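You operate a simulated robot arm through the tools that you are given. There is no shell and no other tool. Be economical: measure what you need, move in short steps, check, and stop when the job is done.

You run a simulated robot arm. Do the job below in one go: nothing can be reset, and whatever is moved stays where it is left.

## Task
Pull the jars drawer open.

The check looks at the end state, three seconds after you hand in, the way a careful person would. Anything else that was tipped, shoved, dropped, spilled or broken makes it a failure.

## Robot
A 7-joint arm with a two-finger parallel gripper, fixed in place. Base frame: the origin is at the foot of the arm, x ahead of it, y to its left, z up. Units: mm, degrees, N and s.
Its first joint turns from -166.0 to 166.0 degrees. Payload 4.4 kg.
Tool frame: the origin (TCP) lies between the finger pads and is the grasp point; the fingertips stand 23 mm ahead of it; z points along the fingers, y is the line along which they close. The gripper opens to 94 mm. The fingers are 38 mm wide and 10 mm thick; the gripper's body (54 by 96 mm) begins 39 mm behind the TCP.
Orientation is that of the tool frame in the base frame, as a unit quaternion [x, y, z, w]. With the fingers straight down and closing along the base's y, the tool's x points along the base's -x, its y along +y and its z along -z.

## Interface
- The arm moves only by the tool servo_tool. Its argument "steps" is one flat list of numbers, 6 for each row, row after row: the shift along the tool's x, y, z in mm, then the turn, a rotation vector about the tool's x, y, z in degrees. In form: [tx, ty, tz, rx, ry, rz, tx, ty, tz, rx, ry, rz, ...]. A call has 1 to 20 rows; each row is the pose to reach, as a shift and turn from the pose commanded when the call began, along the tool's axes at that moment. "claw" is the opening, from 0 (shut) to 1 (fully open), set as the call begins (left out, the last holds). Each row takes 0.2 s and may step no farther than 50 mm and 8.6 degrees from the row before; otherwise, or with a gripper value out of range, the whole call is refused. A pose out of reach is approached as far as the arm can. The call stops where the force on the tool passes 40 N (or 10 N more than at its start, if that is more) or the arm is blocked; 0.2 s more then pass. Each finger travels about 72 mm/s and halts on what it meets, pressing with about 37 N; the grip force reading is that of the motor and also rises with nothing between the fingers. The clock runs only during rows and for 0.2 s after the last one: add rows that repeat a pose to give the fingers time. The reply holds the time, the measured pose of the TCP, the force on the tool along the base axes, the opening and the grip force, in the units named above and with some noise.
- Cameras (640 x 400 px; columns grow to the right, rows downward): "scene" is fixed at [51.1, -651.2, 1410.2]; the picture's right is [0.83, -0.56, 0.00], its down [-0.16, -0.24, -0.96] and it looks along [0.54, 0.80, -0.28] (base axes); focal length 366 px, centre (320, 200). "wrist" rides on the gripper at [86, 16, -74] in the tool frame; the picture's right is [-0.18, 0.98, 0.00], its down [-0.58, -0.11, -0.81] and it looks along [-0.79, -0.15, 0.59] (tool axes); focal length 243 px, centre (320, 200). There is no depth. A picture from a camera that has moved, and an enlarged one, comes with that camera's place and axes in the base frame and with its lens.
- camera(camera): a new picture of that camera. No time passes.
- zoom(camera, box): a new picture of the part [left, top, right, bottom] of that camera's present view, enlarged. No time passes.
- hand_in(): hands the job in; it is judged then, once.

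Go step by step. Nothing tells you positions but the pictures and the camera data: compare them with the known pose of the tool, close in by small moves and look again before you grip or let go. The budget is 90 turns and 46 pictures, counting those below and the enlarged ones. Unless the task says otherwise, let go and move clear before handing in, and close with one line.

The tools are called after ">>>" as a command line: name --argument value ..., lists and objects as JSON in quotes. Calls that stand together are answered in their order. servo_tool: Moves the arm, as the interface text tells. Its arguments: {"type":"object","properties":{"steps":{"type":"array","items":{"type":"number"}},"claw":{"type":"number"}},"required":["steps"]} The other tools are called the same way: camera (camera) takes a picture; zoom (camera, box) takes an enlarged picture of a part of a camera's view; hand_in () hands the job in.

At the start:

```text
t: 0.0
tcp_pos: [558.3, 419.3, 1047.8]
tcp_rot: [-0.001, 1.0, 0.001, 0.0]
contact_force: [0.6, 0.0, 0.4]
width: 94.1
gripper_force: 0.0
```

scene: 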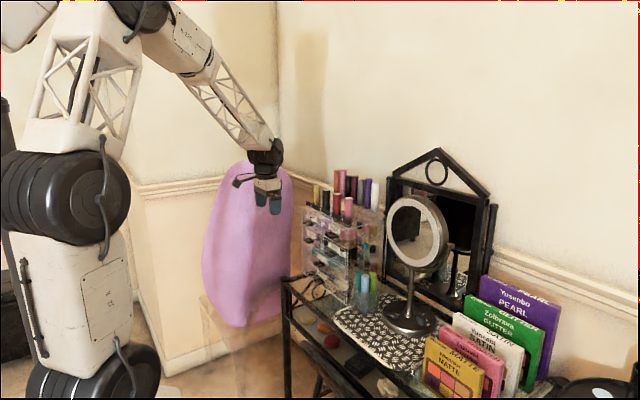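
wrist: 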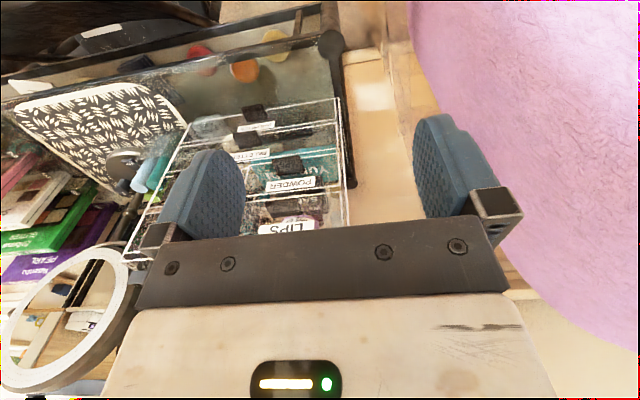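

I see an acrylic drawer organizer with labelled drawers (LIPS, POWDER, ...) on the vanity. I'll zoom in to read the labels and handles.

>>> zoom --camera "scene" --box '[280, 160, 400, 320]'

>>> zoom --camera "wrist" --box '[140, 80, 360, 250]'

```text
2.50 times, centred on (340, 240) of scene
camera zoom: at [51.1, -651.2, 1410.2], right [0.83, -0.56, 0.0], down [-0.16, -0.24, -0.96], along [0.54, 0.8, -0.28], focal length 914 px, centre (270, 100)
```

zoom: 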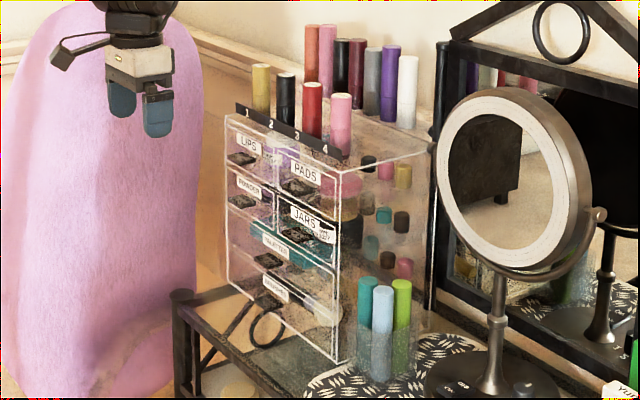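

```text
2.35 times, centred on (250, 165) of wrist
camera zoom: at [471.7, 434.8, 1122.8], right [0.18, 0.98, 0.0], down [0.58, -0.11, 0.81], along [0.79, -0.15, -0.59], focal length 571 px, centre (485, 282)
```

zoom: 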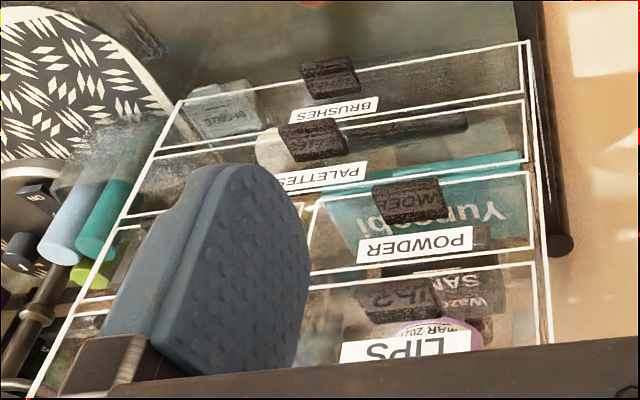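

The organizer's front faces the arm at about x≈697, and the JARS drawer is in the second row on the right, with its label near y≈226, z≈937. I'll move in front of it with the tool tilted forward to get a look.

>>> servo_tool --steps '[10, -28, 5, 0, -8, 0, 20, -56, 10, 0, -16, 0, 30, -84, 20, 0, -24, 0, 40, -112, 30, 0, -32, 0, 50, -140, 40, 0, -40, 0, 58, -168, 50, 0, -48, 0, 58, -194, 60, 0, -50, 0]' --claw 1

>>> camera --camera "wrist"

>>> zoom --camera "scene" --box '[300, 190, 380, 240]'

```text
t: 1.6
tcp_pos: [504.5, 227.5, 970.6]
tcp_rot: [-0.004, 0.912, -0.009, 0.41]
contact_force: [0.1, 0.0, 2.2]
width: 94.0
gripper_force: 0.0
```

```text
41 pictures are left
camera wrist: at [390.9, 242.9, 955.5], right [0.12, 0.99, 0.12], down [-0.22, -0.09, 0.97], along [0.97, -0.14, 0.2], focal length 243 px, centre (320, 200)
```

wrist: 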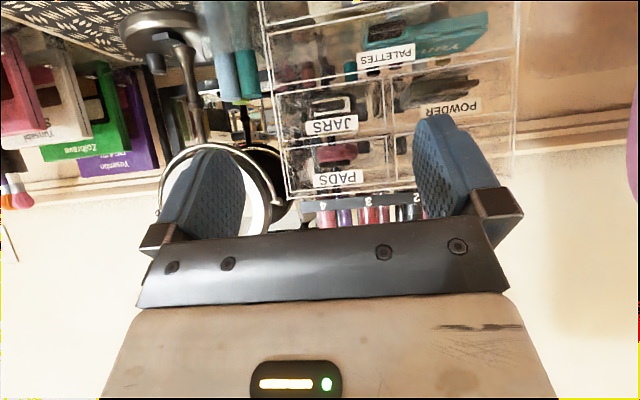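

```text
8.00 times, centred on (340, 215) of scene
camera zoom: at [51.1, -651.2, 1410.2], right [0.83, -0.56, 0.0], down [-0.16, -0.24, -0.96], along [0.54, 0.8, -0.28], focal length 2926 px, centre (160, 80)
```

zoom: 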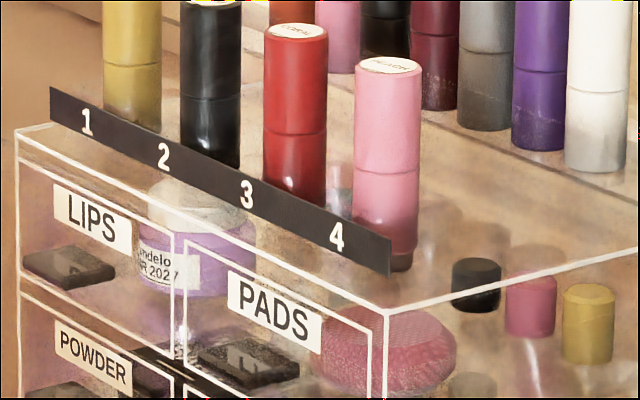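

>>> zoom --camera "wrist" --box '[260, 60, 420, 200]'

>>> zoom --camera "scene" --box '[300, 220, 380, 270]'

```text
2.86 times, centred on (340, 130) of wrist
camera zoom: at [390.9, 242.9, 955.5], right [0.12, 0.99, 0.12], down [-0.22, -0.09, 0.97], along [0.97, -0.14, 0.2], focal length 693 px, centre (263, 400)
```

zoom: 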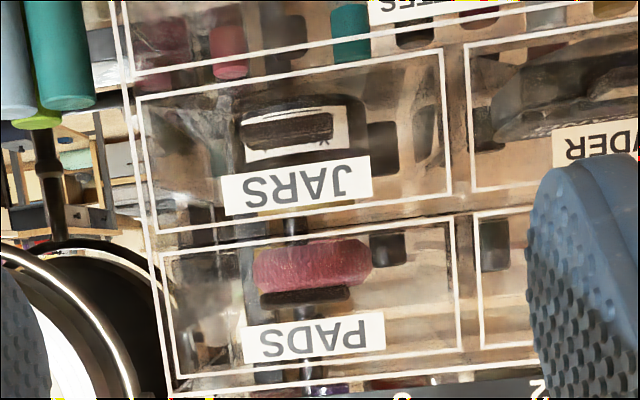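

```text
8.00 times, centred on (340, 245) of scene
camera zoom: at [51.1, -651.2, 1410.2], right [0.83, -0.56, 0.0], down [-0.16, -0.24, -0.96], along [0.54, 0.8, -0.28], focal length 2926 px, centre (160, -160)
```

zoom: 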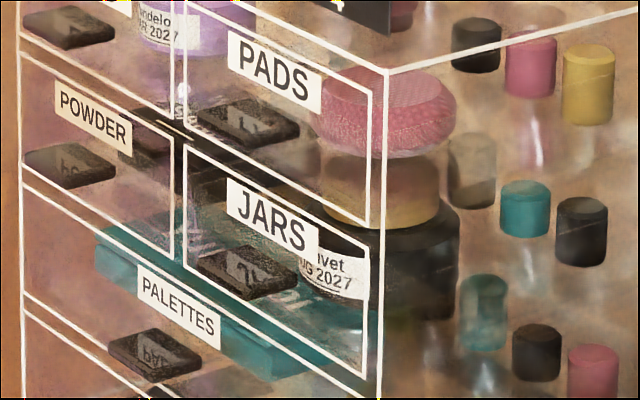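

The JARS tab is a thin horizontal plate about 37 mm wide that sticks out about 24 mm, centred near (685, 225, 911). I'll level the tool further and move closer with the gripper partly open.

>>> servo_tool --steps '[-4, 0, 28, 0, -7, 0, -8, -1, 56, 0, -14, 0, -12, -2, 84, 0, -20, 0, -15, -2, 100, 0, -22, 0, -15, -2, 100, 0, -22, 0, -15, -2, 100, 0, -22, 0]' --claw 0.75

>>> camera --camera "wrist"

>>> zoom --camera "scene" --box '[260, 190, 380, 265]'

```text
t: 3.0
tcp_pos: [589.1, 220.6, 935.2]
tcp_rot: [0.001, 0.809, -0.001, 0.588]
contact_force: [-0.5, -0.9, 0.3]
width: 70.5
gripper_force: 0.0
```

```text
37 pictures are left
camera wrist: at [490.9, 237.7, 876.9], right [0.06, 0.98, 0.18], down [-0.59, -0.11, 0.8], along [0.81, -0.15, 0.57], focal length 243 px, centre (320, 200)
```

wrist: 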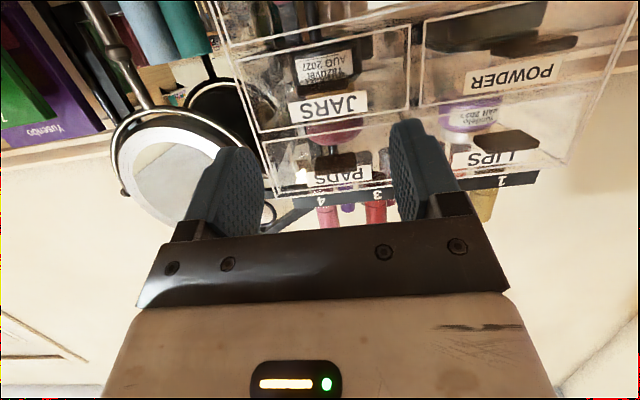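

```text
5.33 times, centred on (320, 228) of scene
camera zoom: at [51.1, -651.2, 1410.2], right [0.83, -0.56, 0.0], down [-0.16, -0.24, -0.96], along [0.54, 0.8, -0.28], focal length 1951 px, centre (320, 53)
```

zoom: 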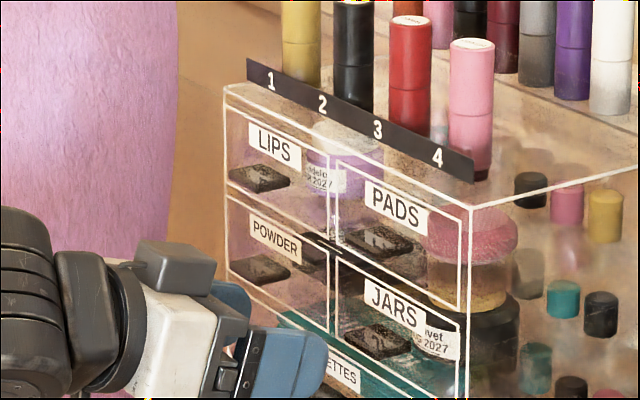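

The pose is as expected (72° from down). I'll zoom the wrist view to fix the tab's position.

>>> zoom --camera "wrist" --box '[240, 20, 400, 120]'

```text
4.00 times, centred on (320, 70) of wrist
camera zoom: at [490.9, 237.7, 876.9], right [0.06, 0.98, 0.18], down [-0.59, -0.11, 0.8], along [0.81, -0.15, 0.57], focal length 970 px, centre (320, 720)
```

zoom: 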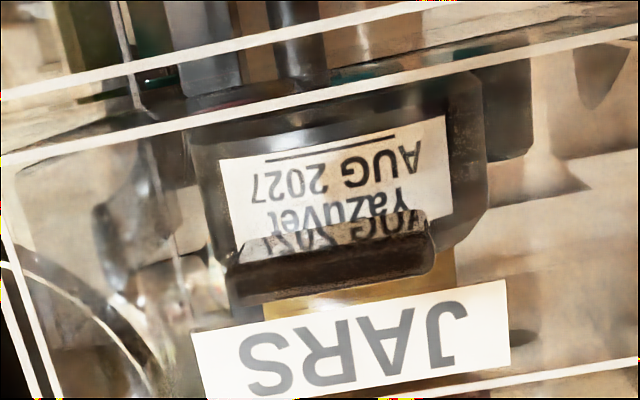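

The tab's front edge is at about (674, 223, 910). I'll move to just short of it and look again.

>>> servo_tool --steps '[4, 1, 18, 0, 0, 0, 4, 2, 36, 0, 0, 0, 4, 2, 54, 0, 0, 0, 4, 2, 54, 0, 0, 0]'

>>> camera --camera "wrist"

>>> zoom --camera "scene" --box '[290, 210, 370, 260]'

```text
t: 4.0
tcp_pos: [639.2, 224.1, 915.2]
tcp_rot: [0.0, 0.809, 0.0, 0.588]
contact_force: [-0.5, 0.1, -0.6]
width: 70.7
gripper_force: 0.0
```

```text
34 pictures are left
camera wrist: at [541.3, 239.4, 855.5], right [0.06, 0.98, 0.17], down [-0.59, -0.11, 0.8], along [0.81, -0.15, 0.57], focal length 243 px, centre (320, 200)
```

wrist: 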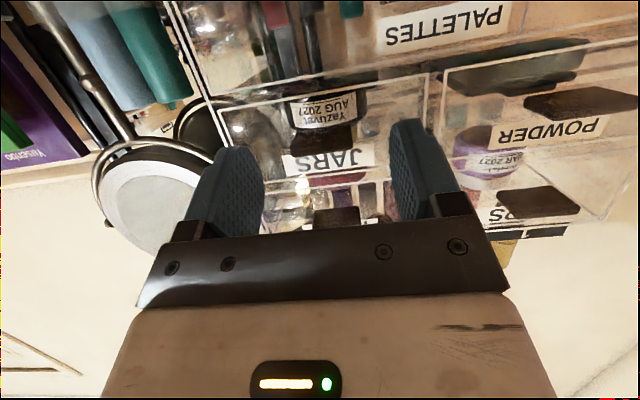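

```text
8.00 times, centred on (330, 235) of scene
camera zoom: at [51.1, -651.2, 1410.2], right [0.83, -0.56, 0.0], down [-0.16, -0.24, -0.96], along [0.54, 0.8, -0.28], focal length 2926 px, centre (240, -80)
```

zoom: 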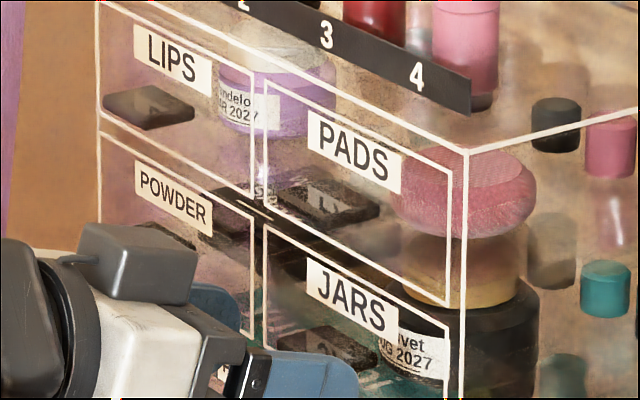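

The tab sits centred between the fingers (y≈225, z≈907). I'll advance about 25 mm horizontally.

>>> servo_tool --steps '[-2, 0, 8, 0, 0, 0, -3, 0, 16, 0, 0, 0, -4, 0, 25, 0, 0, 0, -4, 0, 25, 0, 0, 0]'

>>> camera --camera "wrist"

>>> zoom --camera "scene" --box '[300, 220, 380, 270]'

```text
t: 5.0
tcp_pos: [663.0, 225.5, 909.7]
tcp_rot: [0.001, 0.809, -0.001, 0.587]
contact_force: [-1.1, 0.4, 0.4]
width: 70.6
gripper_force: 0.1
```

```text
32 pictures are left
camera wrist: at [564.9, 241.0, 851.2], right [0.06, 0.98, 0.18], down [-0.59, -0.11, 0.8], along [0.81, -0.15, 0.57], focal length 243 px, centre (320, 200)
```

wrist: 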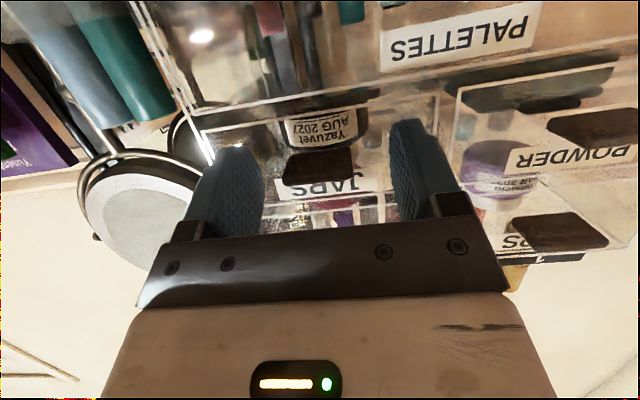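

```text
8.00 times, centred on (340, 245) of scene
camera zoom: at [51.1, -651.2, 1410.2], right [0.83, -0.56, 0.0], down [-0.16, -0.24, -0.96], along [0.54, 0.8, -0.28], focal length 2926 px, centre (160, -160)
```

zoom: 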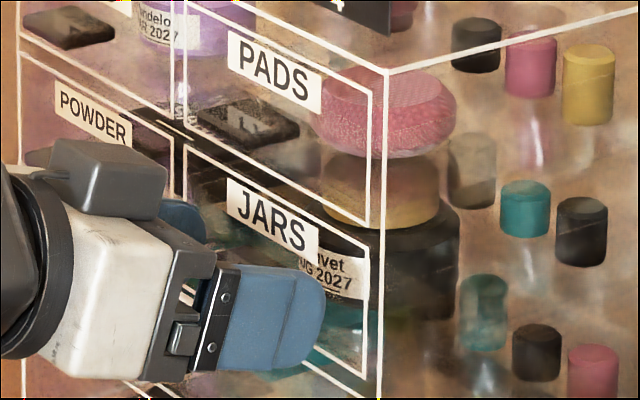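

The fingers straddle the tab without contact. Now I'll close on it.

>>> servo_tool --steps '[0, -1, 0, 0, 0, 0, 0, -1, 0, 0, 0, 0, 0, -1, 0, 0, 0, 0, 0, -1, 0, 0, 0, 0]' --claw 0

>>> camera --camera "wrist"

```text
t: 6.0
tcp_pos: [662.0, 223.9, 909.7]
tcp_rot: [0.0, 0.809, 0.001, 0.587]
contact_force: [0.4, -13.4, 0.6]
width: 35.6
gripper_force: 45.4
```

```text
30 pictures are left
camera wrist: at [565.0, 239.4, 851.4], right [0.06, 0.98, 0.18], down [-0.59, -0.11, 0.8], along [0.81, -0.15, 0.57], focal length 243 px, centre (320, 200)
```

wrist: 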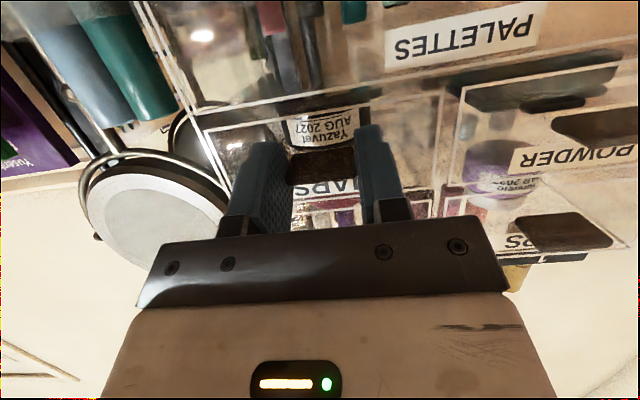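

The grip holds at 35.6 mm, which matches the tab. Now a gentle pull straight back along −x with a slight sideways relief.

>>> servo_tool --steps '[1.5, -1, -4.8, 0, 0, 0, 3.1, -1, -9.5, 0, 0, 0, 4.6, -1, -14.3, 0, 0, 0, 6.2, -1, -19, 0, 0, 0, 7.7, -1, -23.8, 0, 0, 0, 9.3, -1, -28.5, 0, 0, 0]'

>>> zoom --camera "scene" --box '[260, 180, 400, 280]'

```text
t: 6.9
tcp_pos: [646.3, 223.5, 910.0]
tcp_rot: [-0.002, 0.809, 0.001, 0.587]
contact_force: [-0.6, 9.6, 0.0]
width: 36.1
gripper_force: 45.3
stopped in row 4: the force on the tool passed its limit (the readings are from after the stop); the commanded pose is now the measured one
```

```text
4.00 times, centred on (330, 230) of scene
camera zoom: at [51.1, -651.2, 1410.2], right [0.83, -0.56, 0.0], down [-0.16, -0.24, -0.96], along [0.54, 0.8, -0.28], focal length 1463 px, centre (280, 80)
```

zoom: 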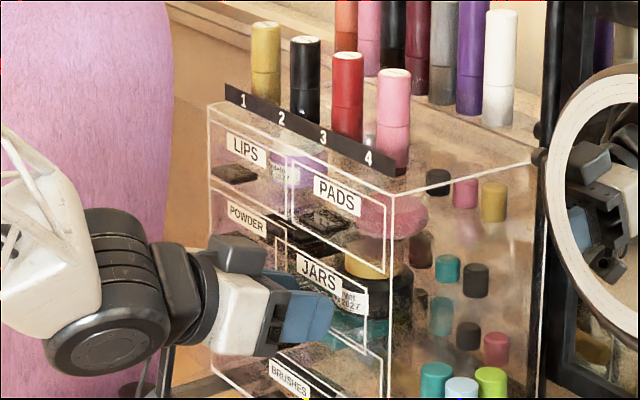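

The drawer has come out about 15 mm and the organizer stayed put. The force limit stopped the pull, so I'll continue more slowly.

>>> servo_tool --steps '[0.6, 0, -1.9, 0, 0, 0, 1.2, 0, -3.8, 0, 0, 0, 1.9, 0, -5.7, 0, 0, 0, 2.5, 0, -7.6, 0, 0, 0, 3.1, 0, -9.5, 0, 0, 0, 3.7, 0, -11.4, 0, 0, 0, 4.3, 0, -13.3, 0, 0, 0, 4.9, 0, -15.2, 0, 0, 0, 5.6, 0, -17.1, 0, 0, 0, 6.2, 0, -19, 0, 0, 0, 6.8, 0, -20.9, 0, 0, 0, 7.4, 0, -22.8, 0, 0, 0, 8, 0, -24.7, 0, 0, 0, 8.6, 0, -26.6, 0, 0, 0, 9.3, 0, -28.5, 0, 0, 0]'

>>> zoom --camera "scene" --box '[260, 180, 400, 280]'

```text
t: 10.1
tcp_pos: [617.4, 224.0, 909.5]
tcp_rot: [-0.002, 0.809, 0.002, 0.588]
contact_force: [-0.1, 7.3, 1.7]
width: 36.0
gripper_force: 45.1
```

```text
4.00 times, centred on (330, 230) of scene
camera zoom: at [51.1, -651.2, 1410.2], right [0.83, -0.56, 0.0], down [-0.16, -0.24, -0.96], along [0.54, 0.8, -0.28], focal length 1463 px, centre (280, 80)
```

zoom: 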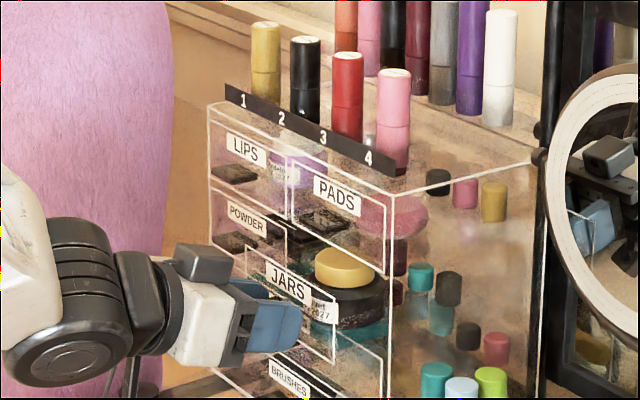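

It is sliding well, now about 45 mm out with the jar travelling along. I'll keep pulling.

>>> servo_tool --steps '[0.6, 0, -1.9, 0, 0, 0, 1.2, 0, -3.8, 0, 0, 0, 2.1, 0, -6.5, 0, 0, 0, 3, 0, -9.2, 0, 0, 0, 3.9, 0, -12, 0, 0, 0, 4.8, 0, -14.8, 0, 0, 0, 5.7, 0, -17.6, 0, 0, 0, 6.6, 0, -20.4, 0, 0, 0, 7.5, 0, -23.2, 0, 0, 0, 8.4, 0, -26, 0, 0, 0, 9.3, 0, -28.8, 0, 0, 0, 10.2, 0, -31.6, 0, 0, 0, 11.1, 0, -34.4, 0, 0, 0, 12, 0, -37.2, 0, 0, 0, 12.9, 0, -40, 0, 0, 0, 13.8, 0, -42.8, 0, 0, 0, 14.7, 0, -45.4, 0, 0, 0, 15.4, 0, -47.5, 0, 0, 0]'

>>> zoom --camera "scene" --box '[240, 170, 400, 280]'

```text
t: 11.9
tcp_pos: [595.3, 223.6, 910.8]
tcp_rot: [-0.002, 0.81, 0.001, 0.586]
contact_force: [0.0, 15.8, -1.6]
width: 36.0
gripper_force: 44.6
stopped in row 8: the force on the tool passed its limit (the readings are from after the stop); the commanded pose is now the measured one
```

```text
3.64 times, centred on (320, 225) of scene
camera zoom: at [51.1, -651.2, 1410.2], right [0.83, -0.56, 0.0], down [-0.16, -0.24, -0.96], along [0.54, 0.8, -0.28], focal length 1330 px, centre (320, 109)
```

zoom: 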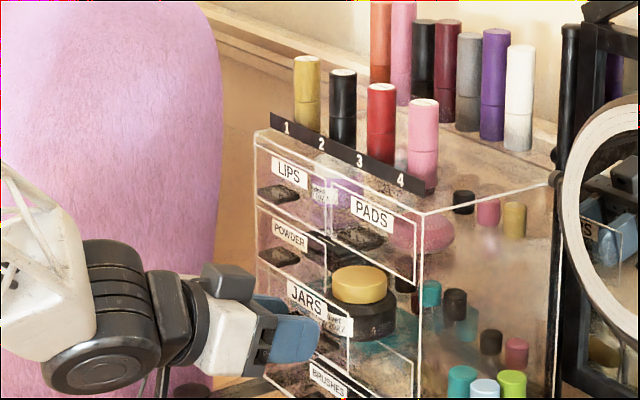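

The drawer is about 67 mm out, with some side force building. I'll relieve that by shifting +y and pull slowly to see whether it goes further.

>>> servo_tool --steps '[0, 0.7, 0, 0, 0, 0, 0.6, 0.7, -1.9, 0, 0, 0, 1.2, 0.7, -3.8, 0, 0, 0, 1.9, 0.7, -5.7, 0, 0, 0, 2.5, 0.7, -7.6, 0, 0, 0, 3.1, 0.7, -9.5, 0, 0, 0, 3.7, 0.7, -11.4, 0, 0, 0, 4.3, 0.7, -13.3, 0, 0, 0, 4.9, 0.7, -15.2, 0, 0, 0, 5.6, 0.7, -17.1, 0, 0, 0, 6.2, 0.7, -19, 0, 0, 0, 6.8, 0.7, -20.9, 0, 0, 0, 7.4, 0.7, -22.8, 0, 0, 0, 8, 0.7, -24.7, 0, 0, 0, 8.6, 0.7, -26.6, 0, 0, 0, 9.3, 0.7, -28.5, 0, 0, 0]'

>>> zoom --camera "scene" --box '[240, 170, 400, 280]'

```text
t: 14.2
tcp_pos: [577.4, 223.7, 910.5]
tcp_rot: [-0.001, 0.81, 0.001, 0.587]
contact_force: [0.4, -9.9, 2.4]
width: 35.9
gripper_force: 44.9
stopped in row 11: the force on the tool passed its limit (the readings are from after the stop); the commanded pose is now the measured one
```

```text
3.64 times, centred on (320, 225) of scene
camera zoom: at [51.1, -651.2, 1410.2], right [0.83, -0.56, 0.0], down [-0.16, -0.24, -0.96], along [0.54, 0.8, -0.28], focal length 1330 px, centre (320, 109)
```

zoom: 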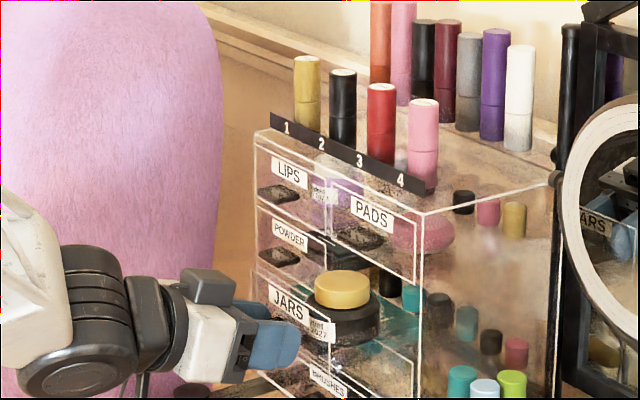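

The drawer is about 85 mm out of a roughly 150 mm deep organizer, so I'll pull a bit more, slowly.

>>> servo_tool --steps '[0, -0.3, 0, 0, 0, 0, 0.5, -0.3, -1.4, 0, 0, 0, 0.9, -0.3, -2.9, 0, 0, 0, 1.4, -0.3, -4.3, 0, 0, 0, 1.9, -0.3, -5.7, 0, 0, 0, 2.3, -0.3, -7.1, 0, 0, 0, 2.8, -0.3, -8.6, 0, 0, 0, 3.2, -0.3, -10, 0, 0, 0, 3.7, -0.3, -11.4, 0, 0, 0, 4.2, -0.3, -12.8, 0, 0, 0, 4.6, -0.3, -14.3, 0, 0, 0, 5.1, -0.3, -15.7, 0, 0, 0, 5.6, -0.3, -17.1, 0, 0, 0]'

>>> zoom --camera "scene" --box '[240, 170, 400, 280]'

```text
t: 16.0
tcp_pos: [566.4, 223.5, 909.6]
tcp_rot: [0.0, 0.81, -0.001, 0.587]
contact_force: [1.0, -9.4, 2.8]
width: 35.7
gripper_force: 45.7
stopped in row 8: the force on the tool passed its limit (the readings are from after the stop); the commanded pose is now the measured one
```

```text
3.64 times, centred on (320, 225) of scene
camera zoom: at [51.1, -651.2, 1410.2], right [0.83, -0.56, 0.0], down [-0.16, -0.24, -0.96], along [0.54, 0.8, -0.28], focal length 1330 px, centre (320, 109)
```

zoom: 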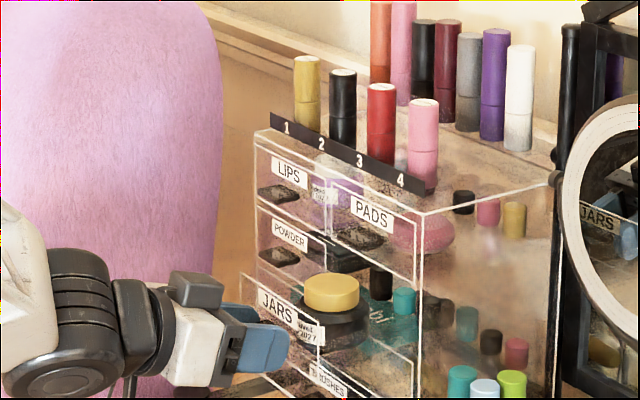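

Now about 96 mm out and still moving freely between force spikes. One more short pull.

>>> servo_tool --steps '[0, -0.3, 0, 0, 0, 0, 0.5, -0.3, -1.4, 0, 0, 0, 0.9, -0.3, -2.9, 0, 0, 0, 1.4, -0.3, -4.3, 0, 0, 0, 1.9, -0.3, -5.7, 0, 0, 0, 2.3, -0.3, -7.1, 0, 0, 0, 2.8, -0.3, -8.6, 0, 0, 0, 3.2, -0.3, -10, 0, 0, 0, 3.7, -0.3, -11.4, 0, 0, 0, 4.2, -0.3, -12.8, 0, 0, 0, 4.2, -0.3, -12.8, 0, 0, 0]'

>>> camera --camera "scene"

```text
t: 18.4
tcp_pos: [551.7, 223.9, 909.2]
tcp_rot: [-0.002, 0.81, 0.0, 0.587]
contact_force: [-0.7, 35.3, 12.9]
width: 35.8
gripper_force: 45.0
```

```text
24 pictures are left
```

scene: 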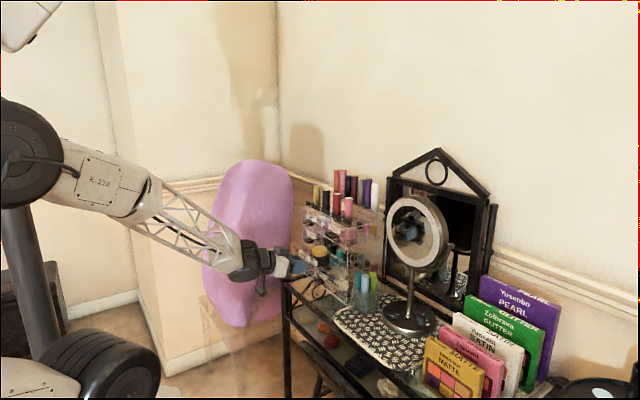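

The drawer is about 110 mm out, which is well open. I'll relax the side load and release gently.

>>> servo_tool --steps '[0, 0.6, 0, 0, 0, 0, 0, 1, 0, 0, 0, 0, 0, 1, 0, 0, 0, 0]'

>>> servo_tool --steps '[0, 0, 0, 0, 0, 0, 0, 0, 0, 0, 0, 0, 0, 0, 0, 0, 0, 0]' --claw 0.65

>>> camera --camera "wrist"

>>> zoom --camera "scene" --box '[240, 170, 400, 280]'

```text
t: 19.2
tcp_pos: [553.1, 223.0, 910.3]
tcp_rot: [0.001, 0.811, -0.002, 0.586]
contact_force: [-0.7, -21.8, 13.8]
width: 35.9
gripper_force: 44.7
```

```text
t: 20.0
tcp_pos: [553.1, 226.0, 910.7]
tcp_rot: [0.0, 0.81, -0.001, 0.587]
contact_force: [-0.3, 0.0, -0.4]
width: 61.1
gripper_force: 0.1
```

```text
23 pictures are left
camera wrist: at [454.4, 240.1, 851.7], right [0.06, 0.98, 0.17], down [-0.58, -0.11, 0.8], along [0.81, -0.15, 0.57], focal length 243 px, centre (320, 200)
```

wrist: 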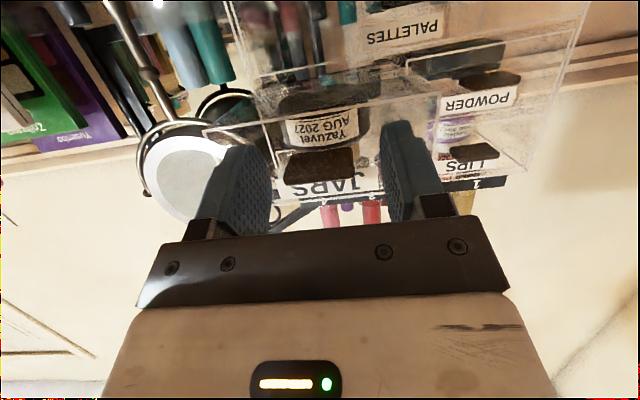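

```text
3.64 times, centred on (320, 225) of scene
camera zoom: at [51.1, -651.2, 1410.2], right [0.83, -0.56, 0.0], down [-0.16, -0.24, -0.96], along [0.54, 0.8, -0.28], focal length 1330 px, centre (320, 109)
```

zoom: 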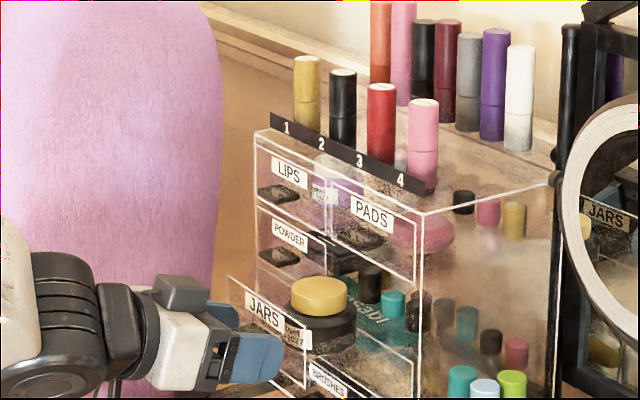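

The tab is free and the drawer stays open and level. I'll back straight out.

>>> servo_tool --steps '[0, -2, 0, 0, 0, 0, 4, -3, -12, 0, 0, 0, 8, -3, -26, 0, 0, 0, 13, -3, -42, 0, 0, 0, 19, -3, -60, 0, 0, 0, 25, -3, -80, 0, 0, 0, 31, -3, -100, 0, 0, 0]'

>>> zoom --camera "scene" --box '[240, 170, 400, 280]'

>>> camera --camera "wrist"

```text
t: 21.6
tcp_pos: [446.5, 221.2, 911.1]
tcp_rot: [0.0, 0.81, -0.001, 0.586]
contact_force: [0.4, 0.9, 0.5]
width: 61.0
gripper_force: 0.1
```

```text
3.64 times, centred on (320, 225) of scene
camera zoom: at [51.1, -651.2, 1410.2], right [0.83, -0.56, 0.0], down [-0.16, -0.24, -0.96], along [0.54, 0.8, -0.28], focal length 1330 px, centre (320, 109)
```

zoom: 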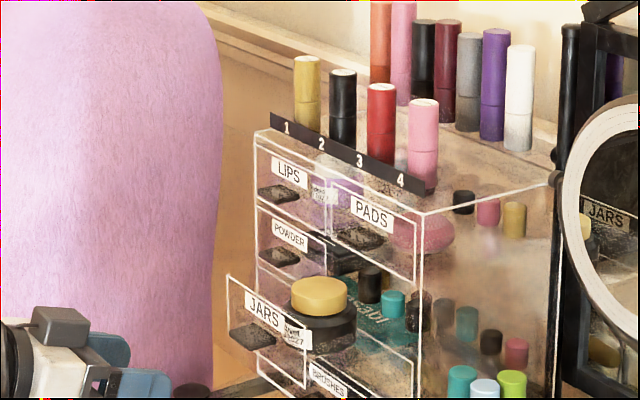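

```text
20 pictures are left
camera wrist: at [349.3, 235.6, 852.7], right [0.06, 0.98, 0.17], down [-0.58, -0.11, 0.8], along [0.81, -0.15, 0.57], focal length 243 px, centre (320, 200)
```

wrist: 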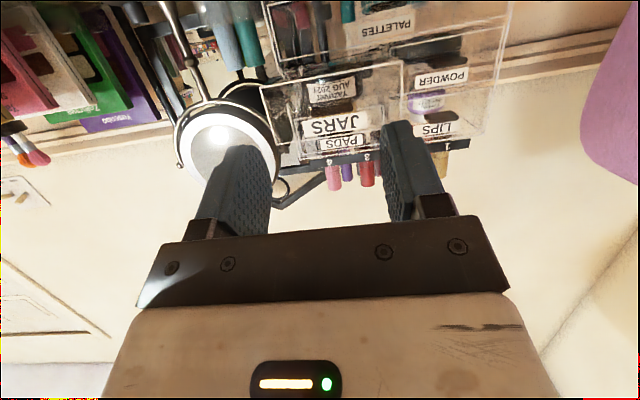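

The jars drawer stands open, everything else looks undisturbed, and the arm is clear, so I'm handing in.

>>> hand_in

```text
The job is handed in.
```

The jars drawer is pulled open by about 110 mm. The gripper has let go and is clear, and nothing else appears to have moved.
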